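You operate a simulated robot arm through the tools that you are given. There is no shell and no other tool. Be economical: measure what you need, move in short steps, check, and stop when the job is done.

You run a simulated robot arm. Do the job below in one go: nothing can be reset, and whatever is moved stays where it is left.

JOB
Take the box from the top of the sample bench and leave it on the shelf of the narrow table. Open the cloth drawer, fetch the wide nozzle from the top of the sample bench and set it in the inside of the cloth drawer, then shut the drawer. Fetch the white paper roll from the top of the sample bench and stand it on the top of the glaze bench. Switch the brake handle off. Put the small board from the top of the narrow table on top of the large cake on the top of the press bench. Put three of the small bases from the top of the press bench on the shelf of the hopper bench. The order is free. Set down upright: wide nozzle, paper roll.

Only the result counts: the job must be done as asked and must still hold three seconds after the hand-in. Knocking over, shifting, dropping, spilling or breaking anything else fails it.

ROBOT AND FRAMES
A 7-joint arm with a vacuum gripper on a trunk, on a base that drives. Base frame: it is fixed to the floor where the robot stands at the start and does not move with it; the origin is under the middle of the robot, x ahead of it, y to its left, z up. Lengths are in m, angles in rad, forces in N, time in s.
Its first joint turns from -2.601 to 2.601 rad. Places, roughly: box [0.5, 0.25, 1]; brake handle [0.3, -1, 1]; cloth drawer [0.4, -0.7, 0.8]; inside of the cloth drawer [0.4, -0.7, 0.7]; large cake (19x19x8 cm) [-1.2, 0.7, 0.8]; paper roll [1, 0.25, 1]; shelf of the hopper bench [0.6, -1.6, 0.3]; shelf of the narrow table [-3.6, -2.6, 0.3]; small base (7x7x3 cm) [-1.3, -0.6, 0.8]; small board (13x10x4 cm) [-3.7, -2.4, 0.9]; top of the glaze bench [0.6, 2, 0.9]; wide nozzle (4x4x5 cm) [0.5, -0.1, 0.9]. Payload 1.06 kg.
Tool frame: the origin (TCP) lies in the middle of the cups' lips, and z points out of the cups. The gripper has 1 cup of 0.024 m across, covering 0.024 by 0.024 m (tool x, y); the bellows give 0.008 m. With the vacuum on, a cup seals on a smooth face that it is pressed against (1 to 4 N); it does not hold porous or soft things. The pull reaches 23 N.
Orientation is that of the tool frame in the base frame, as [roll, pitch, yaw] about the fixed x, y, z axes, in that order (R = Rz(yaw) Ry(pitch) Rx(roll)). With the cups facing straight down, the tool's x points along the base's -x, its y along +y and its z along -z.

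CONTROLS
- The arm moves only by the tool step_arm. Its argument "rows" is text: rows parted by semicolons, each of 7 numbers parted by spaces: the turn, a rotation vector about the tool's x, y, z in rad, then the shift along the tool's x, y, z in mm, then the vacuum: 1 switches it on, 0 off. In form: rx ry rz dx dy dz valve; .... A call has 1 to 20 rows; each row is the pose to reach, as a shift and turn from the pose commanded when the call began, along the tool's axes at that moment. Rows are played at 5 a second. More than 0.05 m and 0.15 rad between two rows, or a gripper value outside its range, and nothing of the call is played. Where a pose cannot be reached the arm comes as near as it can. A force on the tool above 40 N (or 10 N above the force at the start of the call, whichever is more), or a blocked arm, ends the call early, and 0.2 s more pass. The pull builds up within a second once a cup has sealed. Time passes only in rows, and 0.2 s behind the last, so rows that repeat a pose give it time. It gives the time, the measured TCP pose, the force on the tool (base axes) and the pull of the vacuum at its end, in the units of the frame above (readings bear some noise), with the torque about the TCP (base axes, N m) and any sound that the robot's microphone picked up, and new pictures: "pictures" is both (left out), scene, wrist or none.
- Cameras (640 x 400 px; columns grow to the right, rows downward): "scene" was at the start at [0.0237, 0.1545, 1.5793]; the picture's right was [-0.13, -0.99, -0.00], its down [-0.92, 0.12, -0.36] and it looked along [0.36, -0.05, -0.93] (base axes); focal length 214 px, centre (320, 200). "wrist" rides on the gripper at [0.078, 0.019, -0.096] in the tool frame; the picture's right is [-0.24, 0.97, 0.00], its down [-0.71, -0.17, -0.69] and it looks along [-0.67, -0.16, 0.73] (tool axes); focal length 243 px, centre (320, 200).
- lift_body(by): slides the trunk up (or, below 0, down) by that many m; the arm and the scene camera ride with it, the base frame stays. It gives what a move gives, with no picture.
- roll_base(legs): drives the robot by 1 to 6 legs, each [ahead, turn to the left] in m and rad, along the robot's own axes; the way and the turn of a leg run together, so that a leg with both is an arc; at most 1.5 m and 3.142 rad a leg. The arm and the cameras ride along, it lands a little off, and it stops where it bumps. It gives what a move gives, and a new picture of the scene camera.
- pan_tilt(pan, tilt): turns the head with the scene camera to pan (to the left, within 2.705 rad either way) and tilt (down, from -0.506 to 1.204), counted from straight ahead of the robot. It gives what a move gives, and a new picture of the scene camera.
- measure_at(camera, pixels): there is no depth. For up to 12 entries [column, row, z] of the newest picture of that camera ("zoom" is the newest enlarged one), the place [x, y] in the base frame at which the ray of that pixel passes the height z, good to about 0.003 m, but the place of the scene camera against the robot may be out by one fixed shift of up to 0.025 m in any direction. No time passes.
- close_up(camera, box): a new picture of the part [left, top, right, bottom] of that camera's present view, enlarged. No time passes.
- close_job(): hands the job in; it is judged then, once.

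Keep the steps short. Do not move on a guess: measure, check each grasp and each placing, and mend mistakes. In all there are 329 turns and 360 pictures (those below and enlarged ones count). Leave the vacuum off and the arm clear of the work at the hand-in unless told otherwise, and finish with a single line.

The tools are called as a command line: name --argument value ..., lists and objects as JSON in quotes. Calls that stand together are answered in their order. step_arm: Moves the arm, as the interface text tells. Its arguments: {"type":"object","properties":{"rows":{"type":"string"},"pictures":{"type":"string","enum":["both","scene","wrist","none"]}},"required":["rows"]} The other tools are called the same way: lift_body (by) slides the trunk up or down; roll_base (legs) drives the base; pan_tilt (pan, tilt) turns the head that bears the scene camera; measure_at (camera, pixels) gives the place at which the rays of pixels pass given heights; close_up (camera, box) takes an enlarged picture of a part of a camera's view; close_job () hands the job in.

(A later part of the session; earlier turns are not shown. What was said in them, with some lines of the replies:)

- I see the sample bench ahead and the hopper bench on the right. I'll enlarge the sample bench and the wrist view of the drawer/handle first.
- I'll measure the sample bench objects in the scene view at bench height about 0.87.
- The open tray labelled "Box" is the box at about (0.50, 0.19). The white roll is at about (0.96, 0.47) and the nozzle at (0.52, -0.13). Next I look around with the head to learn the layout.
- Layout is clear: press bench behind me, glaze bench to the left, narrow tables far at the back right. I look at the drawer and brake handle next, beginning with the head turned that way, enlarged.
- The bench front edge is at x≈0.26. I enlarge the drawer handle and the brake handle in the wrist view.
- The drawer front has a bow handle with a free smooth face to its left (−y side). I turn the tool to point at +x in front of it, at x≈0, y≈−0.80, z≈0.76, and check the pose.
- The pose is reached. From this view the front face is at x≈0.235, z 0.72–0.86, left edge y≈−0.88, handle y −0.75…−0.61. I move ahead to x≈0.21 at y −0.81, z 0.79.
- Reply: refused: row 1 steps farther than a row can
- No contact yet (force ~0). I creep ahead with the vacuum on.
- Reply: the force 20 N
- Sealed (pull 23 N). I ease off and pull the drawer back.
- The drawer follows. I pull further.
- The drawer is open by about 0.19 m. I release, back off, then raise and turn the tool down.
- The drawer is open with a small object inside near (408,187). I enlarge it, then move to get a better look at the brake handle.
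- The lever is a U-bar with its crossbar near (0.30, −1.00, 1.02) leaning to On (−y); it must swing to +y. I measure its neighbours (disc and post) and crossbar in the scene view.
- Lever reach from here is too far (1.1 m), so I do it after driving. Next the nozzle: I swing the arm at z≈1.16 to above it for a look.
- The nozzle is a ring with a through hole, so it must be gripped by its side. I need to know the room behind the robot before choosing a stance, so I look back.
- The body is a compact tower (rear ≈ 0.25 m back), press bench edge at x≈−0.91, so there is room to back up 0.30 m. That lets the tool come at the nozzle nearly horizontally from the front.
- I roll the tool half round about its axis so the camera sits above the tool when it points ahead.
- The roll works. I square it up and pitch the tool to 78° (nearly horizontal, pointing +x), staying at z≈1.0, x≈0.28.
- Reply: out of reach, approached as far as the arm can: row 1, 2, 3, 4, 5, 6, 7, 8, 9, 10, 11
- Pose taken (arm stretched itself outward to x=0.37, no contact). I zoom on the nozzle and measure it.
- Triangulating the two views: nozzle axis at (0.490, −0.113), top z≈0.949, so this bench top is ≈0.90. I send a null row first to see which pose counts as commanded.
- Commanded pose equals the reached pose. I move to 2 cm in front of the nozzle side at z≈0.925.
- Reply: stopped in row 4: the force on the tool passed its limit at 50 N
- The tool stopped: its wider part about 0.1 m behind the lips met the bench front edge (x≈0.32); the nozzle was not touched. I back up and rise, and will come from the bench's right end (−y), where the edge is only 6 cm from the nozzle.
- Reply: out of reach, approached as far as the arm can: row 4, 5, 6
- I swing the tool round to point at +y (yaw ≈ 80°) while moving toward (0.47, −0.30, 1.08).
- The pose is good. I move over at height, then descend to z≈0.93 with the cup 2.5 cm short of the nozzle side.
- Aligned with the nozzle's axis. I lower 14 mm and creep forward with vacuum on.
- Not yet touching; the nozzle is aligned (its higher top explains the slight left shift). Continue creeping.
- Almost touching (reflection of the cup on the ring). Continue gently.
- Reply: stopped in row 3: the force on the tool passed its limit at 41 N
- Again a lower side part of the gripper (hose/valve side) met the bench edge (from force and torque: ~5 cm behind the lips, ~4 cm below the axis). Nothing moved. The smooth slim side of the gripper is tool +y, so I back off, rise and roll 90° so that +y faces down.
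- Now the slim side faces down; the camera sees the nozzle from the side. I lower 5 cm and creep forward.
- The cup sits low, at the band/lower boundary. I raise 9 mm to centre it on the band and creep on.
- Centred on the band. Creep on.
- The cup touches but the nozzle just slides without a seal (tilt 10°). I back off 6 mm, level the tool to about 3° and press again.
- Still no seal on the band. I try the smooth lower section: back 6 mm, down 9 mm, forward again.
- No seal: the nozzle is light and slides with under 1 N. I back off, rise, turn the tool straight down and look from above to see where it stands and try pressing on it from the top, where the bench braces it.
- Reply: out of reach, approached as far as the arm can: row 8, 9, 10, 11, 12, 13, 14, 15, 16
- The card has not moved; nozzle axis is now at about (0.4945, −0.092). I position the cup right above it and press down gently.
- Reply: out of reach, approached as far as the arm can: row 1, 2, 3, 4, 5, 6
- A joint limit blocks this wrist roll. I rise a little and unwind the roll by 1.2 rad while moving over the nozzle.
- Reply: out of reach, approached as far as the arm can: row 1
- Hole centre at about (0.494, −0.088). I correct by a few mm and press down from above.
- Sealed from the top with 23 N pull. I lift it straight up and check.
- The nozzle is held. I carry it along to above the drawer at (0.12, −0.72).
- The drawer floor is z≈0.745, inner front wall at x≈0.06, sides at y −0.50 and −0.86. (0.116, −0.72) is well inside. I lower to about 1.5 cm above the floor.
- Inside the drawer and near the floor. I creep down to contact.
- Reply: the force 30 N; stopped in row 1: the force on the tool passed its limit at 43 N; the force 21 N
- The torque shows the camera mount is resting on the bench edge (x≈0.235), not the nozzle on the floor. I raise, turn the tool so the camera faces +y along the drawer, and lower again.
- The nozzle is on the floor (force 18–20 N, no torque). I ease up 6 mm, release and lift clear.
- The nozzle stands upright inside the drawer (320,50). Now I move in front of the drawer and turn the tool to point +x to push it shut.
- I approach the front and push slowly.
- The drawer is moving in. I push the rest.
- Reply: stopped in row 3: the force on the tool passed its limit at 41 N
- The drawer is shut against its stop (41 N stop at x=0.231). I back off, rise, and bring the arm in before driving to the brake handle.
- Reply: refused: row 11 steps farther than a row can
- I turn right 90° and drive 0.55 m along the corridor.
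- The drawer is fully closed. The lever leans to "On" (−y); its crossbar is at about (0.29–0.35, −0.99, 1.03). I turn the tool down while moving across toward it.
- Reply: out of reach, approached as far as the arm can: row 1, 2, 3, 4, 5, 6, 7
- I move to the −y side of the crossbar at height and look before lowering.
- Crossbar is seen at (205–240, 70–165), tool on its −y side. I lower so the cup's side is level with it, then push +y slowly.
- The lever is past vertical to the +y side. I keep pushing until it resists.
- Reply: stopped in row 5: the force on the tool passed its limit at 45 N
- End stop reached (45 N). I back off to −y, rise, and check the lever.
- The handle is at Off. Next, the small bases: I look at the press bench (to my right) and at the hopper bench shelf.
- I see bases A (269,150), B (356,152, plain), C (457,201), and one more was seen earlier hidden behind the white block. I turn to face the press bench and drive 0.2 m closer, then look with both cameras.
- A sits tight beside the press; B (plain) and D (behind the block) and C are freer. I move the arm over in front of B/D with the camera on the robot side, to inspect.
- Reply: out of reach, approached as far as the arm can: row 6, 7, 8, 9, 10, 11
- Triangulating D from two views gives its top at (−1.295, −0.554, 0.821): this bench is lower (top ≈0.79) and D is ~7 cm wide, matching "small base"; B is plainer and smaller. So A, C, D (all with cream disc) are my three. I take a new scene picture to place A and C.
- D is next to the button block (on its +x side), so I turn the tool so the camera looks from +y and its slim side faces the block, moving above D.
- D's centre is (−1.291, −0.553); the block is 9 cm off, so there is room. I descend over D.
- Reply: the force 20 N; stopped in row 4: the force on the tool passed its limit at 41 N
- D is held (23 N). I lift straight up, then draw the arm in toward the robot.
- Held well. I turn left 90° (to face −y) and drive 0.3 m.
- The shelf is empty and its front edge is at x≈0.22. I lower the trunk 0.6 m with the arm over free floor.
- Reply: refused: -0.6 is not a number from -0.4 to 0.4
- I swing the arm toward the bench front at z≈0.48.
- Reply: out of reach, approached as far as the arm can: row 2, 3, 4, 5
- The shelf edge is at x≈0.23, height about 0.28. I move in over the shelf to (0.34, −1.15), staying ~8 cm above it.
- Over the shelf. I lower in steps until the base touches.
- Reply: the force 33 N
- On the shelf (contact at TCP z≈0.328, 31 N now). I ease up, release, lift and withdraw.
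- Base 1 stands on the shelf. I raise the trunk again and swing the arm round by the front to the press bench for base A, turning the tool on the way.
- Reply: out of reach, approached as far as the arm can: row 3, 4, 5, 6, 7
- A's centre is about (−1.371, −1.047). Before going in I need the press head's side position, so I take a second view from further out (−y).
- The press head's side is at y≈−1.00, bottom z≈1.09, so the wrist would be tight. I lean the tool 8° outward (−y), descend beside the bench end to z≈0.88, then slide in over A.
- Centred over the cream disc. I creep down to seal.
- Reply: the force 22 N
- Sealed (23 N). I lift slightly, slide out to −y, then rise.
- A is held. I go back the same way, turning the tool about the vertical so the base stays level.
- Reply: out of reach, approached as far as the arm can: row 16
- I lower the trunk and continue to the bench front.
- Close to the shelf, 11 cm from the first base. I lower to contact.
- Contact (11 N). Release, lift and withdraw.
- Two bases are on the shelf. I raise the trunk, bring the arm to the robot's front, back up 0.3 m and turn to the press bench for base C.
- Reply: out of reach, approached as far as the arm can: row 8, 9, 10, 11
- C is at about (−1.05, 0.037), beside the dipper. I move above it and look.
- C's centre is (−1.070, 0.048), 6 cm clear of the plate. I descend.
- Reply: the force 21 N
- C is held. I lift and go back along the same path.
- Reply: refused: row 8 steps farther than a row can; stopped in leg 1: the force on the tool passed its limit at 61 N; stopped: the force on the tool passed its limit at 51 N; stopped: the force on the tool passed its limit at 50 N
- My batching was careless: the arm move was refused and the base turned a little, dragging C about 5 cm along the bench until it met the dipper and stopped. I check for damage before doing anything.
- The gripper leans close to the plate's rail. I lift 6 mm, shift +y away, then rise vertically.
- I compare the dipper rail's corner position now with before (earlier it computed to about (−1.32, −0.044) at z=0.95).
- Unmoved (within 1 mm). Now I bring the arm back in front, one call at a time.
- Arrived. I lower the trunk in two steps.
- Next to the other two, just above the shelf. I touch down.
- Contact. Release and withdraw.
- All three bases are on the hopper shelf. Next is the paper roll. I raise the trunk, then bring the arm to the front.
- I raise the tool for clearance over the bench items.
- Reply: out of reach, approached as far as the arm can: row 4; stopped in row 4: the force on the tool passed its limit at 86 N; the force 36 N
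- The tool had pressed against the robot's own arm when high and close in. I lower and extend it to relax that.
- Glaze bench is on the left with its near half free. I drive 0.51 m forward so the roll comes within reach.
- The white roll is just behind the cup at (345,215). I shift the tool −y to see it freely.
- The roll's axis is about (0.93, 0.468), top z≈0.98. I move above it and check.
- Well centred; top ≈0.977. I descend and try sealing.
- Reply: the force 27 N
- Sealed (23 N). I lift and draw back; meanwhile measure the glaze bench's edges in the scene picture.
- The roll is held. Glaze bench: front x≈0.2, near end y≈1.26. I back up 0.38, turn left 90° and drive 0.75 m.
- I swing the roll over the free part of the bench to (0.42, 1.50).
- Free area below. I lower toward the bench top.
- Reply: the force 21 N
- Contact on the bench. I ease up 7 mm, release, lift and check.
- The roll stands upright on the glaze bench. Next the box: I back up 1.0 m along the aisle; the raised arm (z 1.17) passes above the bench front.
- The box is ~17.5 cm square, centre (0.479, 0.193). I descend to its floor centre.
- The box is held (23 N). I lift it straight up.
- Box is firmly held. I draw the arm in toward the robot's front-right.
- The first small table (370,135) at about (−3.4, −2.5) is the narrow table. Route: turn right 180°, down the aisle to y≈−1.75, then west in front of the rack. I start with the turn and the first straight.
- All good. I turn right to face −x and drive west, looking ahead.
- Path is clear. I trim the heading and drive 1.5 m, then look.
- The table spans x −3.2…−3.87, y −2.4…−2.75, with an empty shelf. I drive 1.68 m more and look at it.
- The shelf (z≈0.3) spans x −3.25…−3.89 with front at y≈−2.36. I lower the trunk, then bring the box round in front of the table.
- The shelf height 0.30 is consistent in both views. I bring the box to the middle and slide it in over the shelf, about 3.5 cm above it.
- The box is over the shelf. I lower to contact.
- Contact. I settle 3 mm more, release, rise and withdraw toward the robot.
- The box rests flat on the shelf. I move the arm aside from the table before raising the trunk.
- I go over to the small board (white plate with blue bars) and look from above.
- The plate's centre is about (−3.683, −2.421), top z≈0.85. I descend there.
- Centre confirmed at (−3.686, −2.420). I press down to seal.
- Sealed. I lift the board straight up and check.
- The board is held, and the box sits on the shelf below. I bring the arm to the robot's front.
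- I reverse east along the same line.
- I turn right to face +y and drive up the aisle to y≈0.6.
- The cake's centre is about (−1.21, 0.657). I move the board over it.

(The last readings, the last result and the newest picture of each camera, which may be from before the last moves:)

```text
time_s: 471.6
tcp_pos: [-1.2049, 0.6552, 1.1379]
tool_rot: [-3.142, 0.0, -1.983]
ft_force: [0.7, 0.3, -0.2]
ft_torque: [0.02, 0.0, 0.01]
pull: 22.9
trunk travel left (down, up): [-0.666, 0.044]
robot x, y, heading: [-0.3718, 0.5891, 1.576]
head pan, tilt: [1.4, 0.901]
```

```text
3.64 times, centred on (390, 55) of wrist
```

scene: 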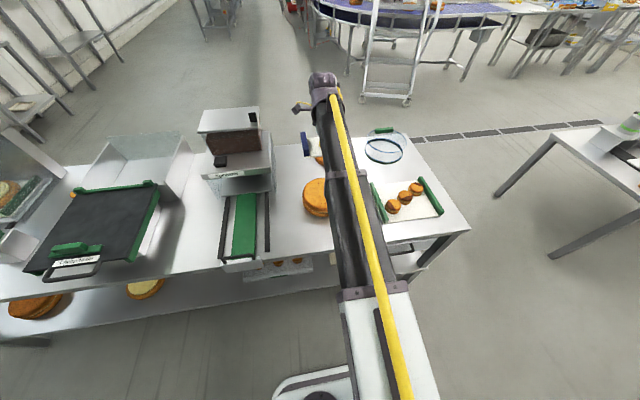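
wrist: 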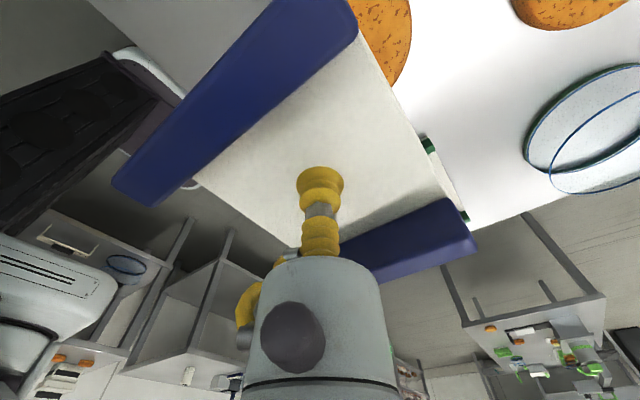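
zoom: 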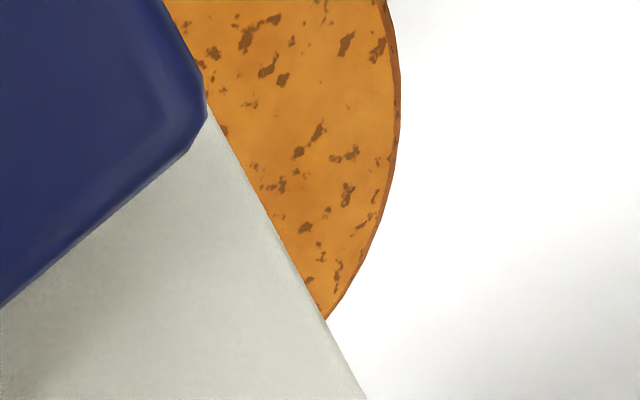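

Fitting the cake's edge gives centre (−1.222, 0.667). I correct and lower to ~2 cm above.

step_arm --rows "0 0 0 -4 20 40 1; 0 0 0 -4 20 85 1; 0 0 0 -4 20 130 1; 0 0 0 -4 20 170 1; 0 0 0 -4 20 205 1; 0 0 0 -4 20 225 1" --pictures "both"

close_up --camera "scene" --box '[260, 100, 420, 240]'

```text
time_s: 473.0
tcp_pos: [-1.2217, 0.6661, 0.9096]
tool_rot: [-3.141, 0.0, -1.984]
ft_force: [0.2, 0.2, -0.9]
ft_torque: [-0.02, 0.02, 0.04]
pull: 23.0
trunk travel left (down, up): [-0.666, 0.044]
robot x, y, heading: [-0.3757, 0.5893, 1.581]
head pan, tilt: [1.4, 0.901]
```

scene: 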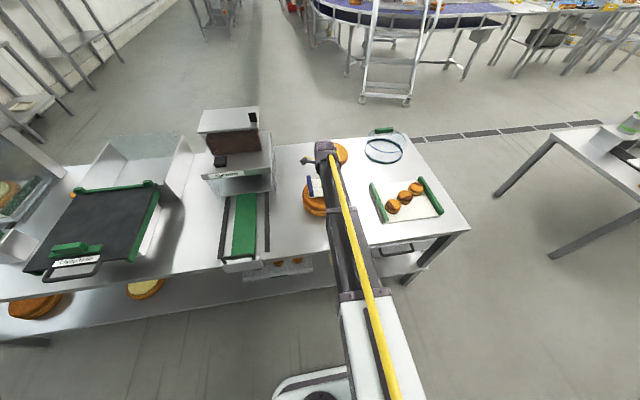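
wrist: 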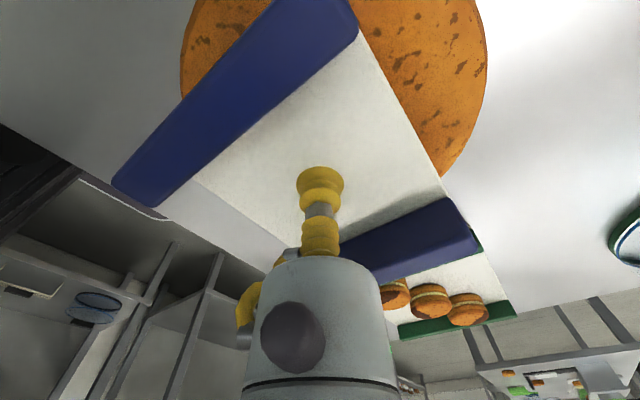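

```text
2.86 times, centred on (340, 170) of scene
```

zoom: 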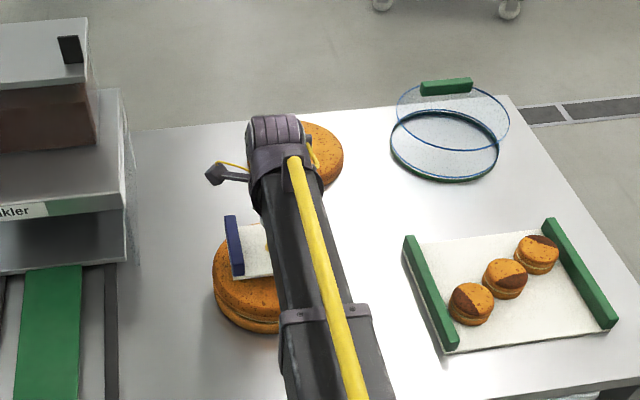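

measure_at --camera "wrist" --pixels '[[182, 70, 0.87], [192, 25, 0.87], [486, 60, 0.87], [470, 125, 0.87], [445, 170, 0.87], [480, 5, 0.87]]'

```text
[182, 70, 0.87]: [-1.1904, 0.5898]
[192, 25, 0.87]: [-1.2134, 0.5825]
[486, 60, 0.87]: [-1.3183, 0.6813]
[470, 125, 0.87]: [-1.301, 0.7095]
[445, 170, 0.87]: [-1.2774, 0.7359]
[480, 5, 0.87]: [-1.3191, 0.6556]
```

The cake centre refines to about (−1.228, 0.667), 6 mm from the tool. I adjust and lower gently to contact.

step_arm --rows "0 0 0 2 6 6 1; 0 0 0 2 6 12 1; 0 0 0 2 6 18 1; 0 0 0 2 6 22 1" --pictures "none"

step_arm --rows "0 0 0 0 0 4 1; 0 0 0 0 0 7 1; 0 0 0 0 0 7 1" --pictures "none"

```text
time_s: 474.0
tcp_pos: [-1.2281, 0.6686, 0.8896]
tool_rot: [-3.14, 0.0, -1.985]
ft_force: [-0.5, 0.5, -0.4]
ft_torque: [0.01, -0.03, 0.03]
pull: 22.6
trunk travel left (down, up): [-0.666, 0.044]
robot x, y, heading: [-0.3747, 0.5913, 1.581]
head pan, tilt: [1.4, 0.901]
```

```text
time_s: 474.8
tcp_pos: [-1.2277, 0.6672, 0.8822]
tool_rot: [3.141, 0.0, -1.984]
ft_force: [1.2, 0.2, -1.2]
ft_torque: [0.03, 0.01, 0.0]
pull: 23.0
trunk travel left (down, up): [-0.666, 0.044]
robot x, y, heading: [-0.3722, 0.5872, 1.579]
head pan, tilt: [1.4, 0.901]
```

step_arm --rows "0 0 0 0 0 3 1; 0 0 0 0 0 5 1; 0 0 0 0 0 5 1" --pictures "none"

step_arm --rows "0 0 0 0 0 3 1; 0 0 0 0 0 5 1; 0 0 0 0 0 5 1" --pictures "wrist"

```text
time_s: 475.6
tcp_pos: [-1.2278, 0.6674, 0.8776]
tool_rot: [3.14, -0.001, -1.984]
ft_force: [-2.1, -0.1, 6.0]
ft_torque: [-0.01, 0.04, -0.01]
pull: 22.6
trunk travel left (down, up): [-0.666, 0.044]
robot x, y, heading: [-0.3702, 0.5887, 1.581]
head pan, tilt: [1.4, 0.901]
```

```text
time_s: 476.4
tcp_pos: [-1.2265, 0.6676, 0.8737]
tool_rot: [3.139, -0.001, -1.984]
ft_force: [-6.2, 2.4, 17.5]
ft_torque: [0.0, -0.01, -0.01]
pull: 22.3
trunk travel left (down, up): [-0.666, 0.044]
robot x, y, heading: [-0.3705, 0.5887, 1.583]
head pan, tilt: [1.4, 0.901]
```

wrist: 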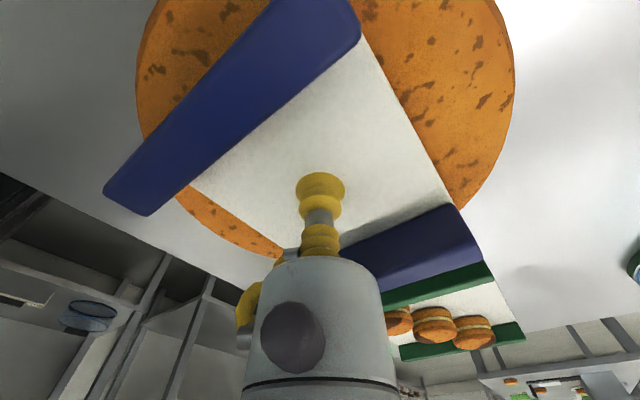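

measure_at --camera "wrist" --pixels '[[180, 198, 0.865], [230, 238, 0.865], [275, 258, 0.865], [514, 80, 0.865], [498, 145, 0.865], [460, 205, 0.865], [137, 80, 0.865], [143, 120, 0.865], [500, 10, 0.865]]'

```text
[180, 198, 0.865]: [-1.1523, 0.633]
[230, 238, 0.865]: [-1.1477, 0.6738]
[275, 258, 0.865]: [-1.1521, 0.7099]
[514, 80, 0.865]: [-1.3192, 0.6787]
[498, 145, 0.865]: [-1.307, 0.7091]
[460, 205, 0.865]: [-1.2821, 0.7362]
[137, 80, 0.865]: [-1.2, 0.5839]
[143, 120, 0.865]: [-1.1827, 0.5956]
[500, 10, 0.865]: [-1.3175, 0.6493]
```

The board is centred on the cake within 8 mm. I ease up slightly, release and lift.

step_arm --rows "0 0 0 0 0 -4 1; 0 0 0 0 0 -4 0; 0 0 0 0 0 -4 0; 0 0 0 0 0 -4 0; 0 0 0 0 0 -8 0; 0 0 0 0 0 -20 0; 0 0 0 0 0 -55 0; 0 0 0 0 0 -100 0; 0 0 0 0 0 -145 0; 0 0 0 0 0 -190 0; 0 0 0 0 0 -235 0" --pictures "wrist"

```text
time_s: 478.8
tcp_pos: [-1.2276, 0.6679, 1.1074]
tool_rot: [3.141, 0.002, -1.984]
ft_force: [1.0, -0.7, 0.4]
ft_torque: [0.06, 0.02, 0.0]
pull: 0.0
trunk travel left (down, up): [-0.666, 0.044]
robot x, y, heading: [-0.3769, 0.5878, 1.579]
head pan, tilt: [1.4, 0.901]
```

wrist: 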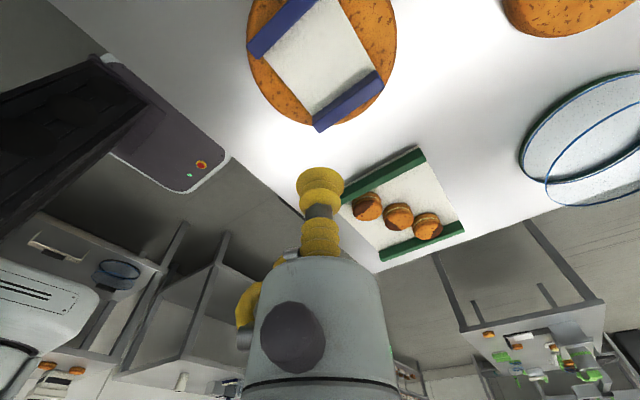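

The board sits well on the cake. I move the arm clear of the bench and take a last look around.

step_arm --rows "0 0 0 -42 -15 0 0; 0 0 0 -84 -29 0 0; 0 0 0 -126 -44 0 0; 0 0 0 -168 -59 0 0; 0 0 0 -210 -74 0 0; 0 0 0 -251 -88 0 0; 0 0 0 -293 -103 0 0; 0 0 0 -335 -118 0 0; 0 0 0 -377 -132 0 0; 0 0 0 -419 -147 0 0; 0 0 0 -405 -190 0 0; 0 0 0 -390 -235 0 0; 0 0 0 -375 -280 0 0; 0 0 0 -360 -325 0 0" --pictures "scene"

pan_tilt --pan -1.2 --tilt 0.8

pan_tilt --pan -2.3 --tilt 0.6

```text
time_s: 481.8
tcp_pos: [-0.7858, 0.8676, 1.1071]
tool_rot: [-3.141, -0.002, -1.984]
ft_force: [-0.4, 0.3, -0.6]
ft_torque: [0.0, 0.0, -0.01]
pull: 0.1
trunk travel left (down, up): [-0.666, 0.044]
robot x, y, heading: [-0.3708, 0.5888, 1.58]
head pan, tilt: [1.4, 0.901]
```

scene: 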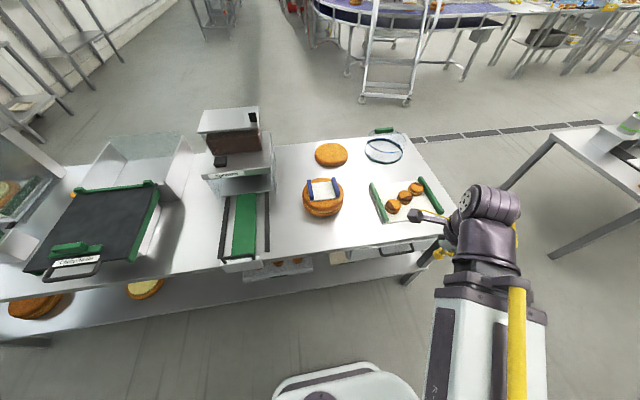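

```text
time_s: 484.1
tcp_pos: [-0.7878, 0.867, 1.1084]
tool_rot: [-3.142, 0.001, -1.984]
ft_force: [0.3, 0.7, -0.3]
ft_torque: [-0.02, 0.02, -0.03]
pull: 0.0
trunk travel left (down, up): [-0.666, 0.044]
robot x, y, heading: [-0.3708, 0.5875, 1.578]
head pan, tilt: [-1.201, 0.799]
```

scene: 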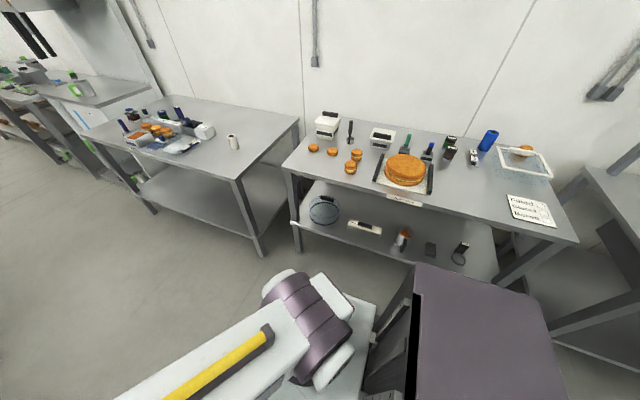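

```text
time_s: 485.4
tcp_pos: [-0.7856, 0.8684, 1.1075]
tool_rot: [-3.141, 0.0, -1.985]
ft_force: [-0.4, -0.4, 0.7]
ft_torque: [0.02, 0.0, -0.04]
pull: 0.3
trunk travel left (down, up): [-0.666, 0.044]
robot x, y, heading: [-0.373, 0.5888, 1.585]
head pan, tilt: [-2.3, 0.6]
```

scene: 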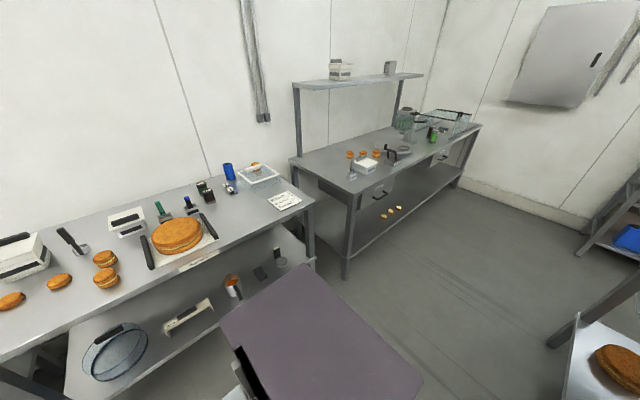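

Everything is in place; one last enlarged check of the handle and drawer.

close_up --camera "scene" --box '[320, 120, 460, 240]'

```text
3.33 times, centred on (390, 180) of scene
```

zoom: 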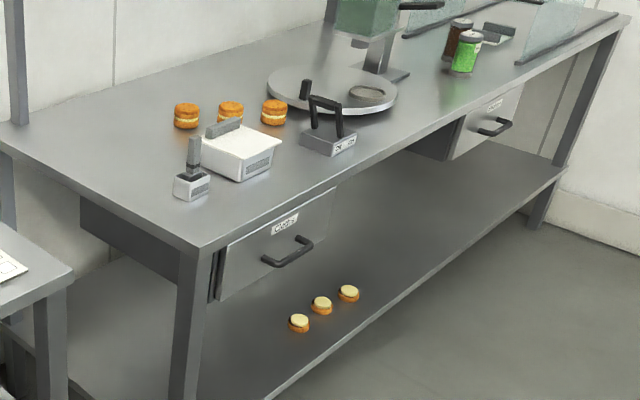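

The lever is at Off, the drawer shut and the three bases stand on the shelf; the vacuum is off and the arm is clear. I hand in.

close_job

```text
The job is handed in.
```

I did all six parts of the job and handed it in, with the vacuum off and the arm clear. My last pictures showed every item where it was asked for, and the wide nozzle and paper roll were set down upright. While I was fetching the third small base, a wrong drive command dragged it about 5 cm along the press bench. The gripper stopped against the equipment next to it, and that equipment measured unmoved afterwards.
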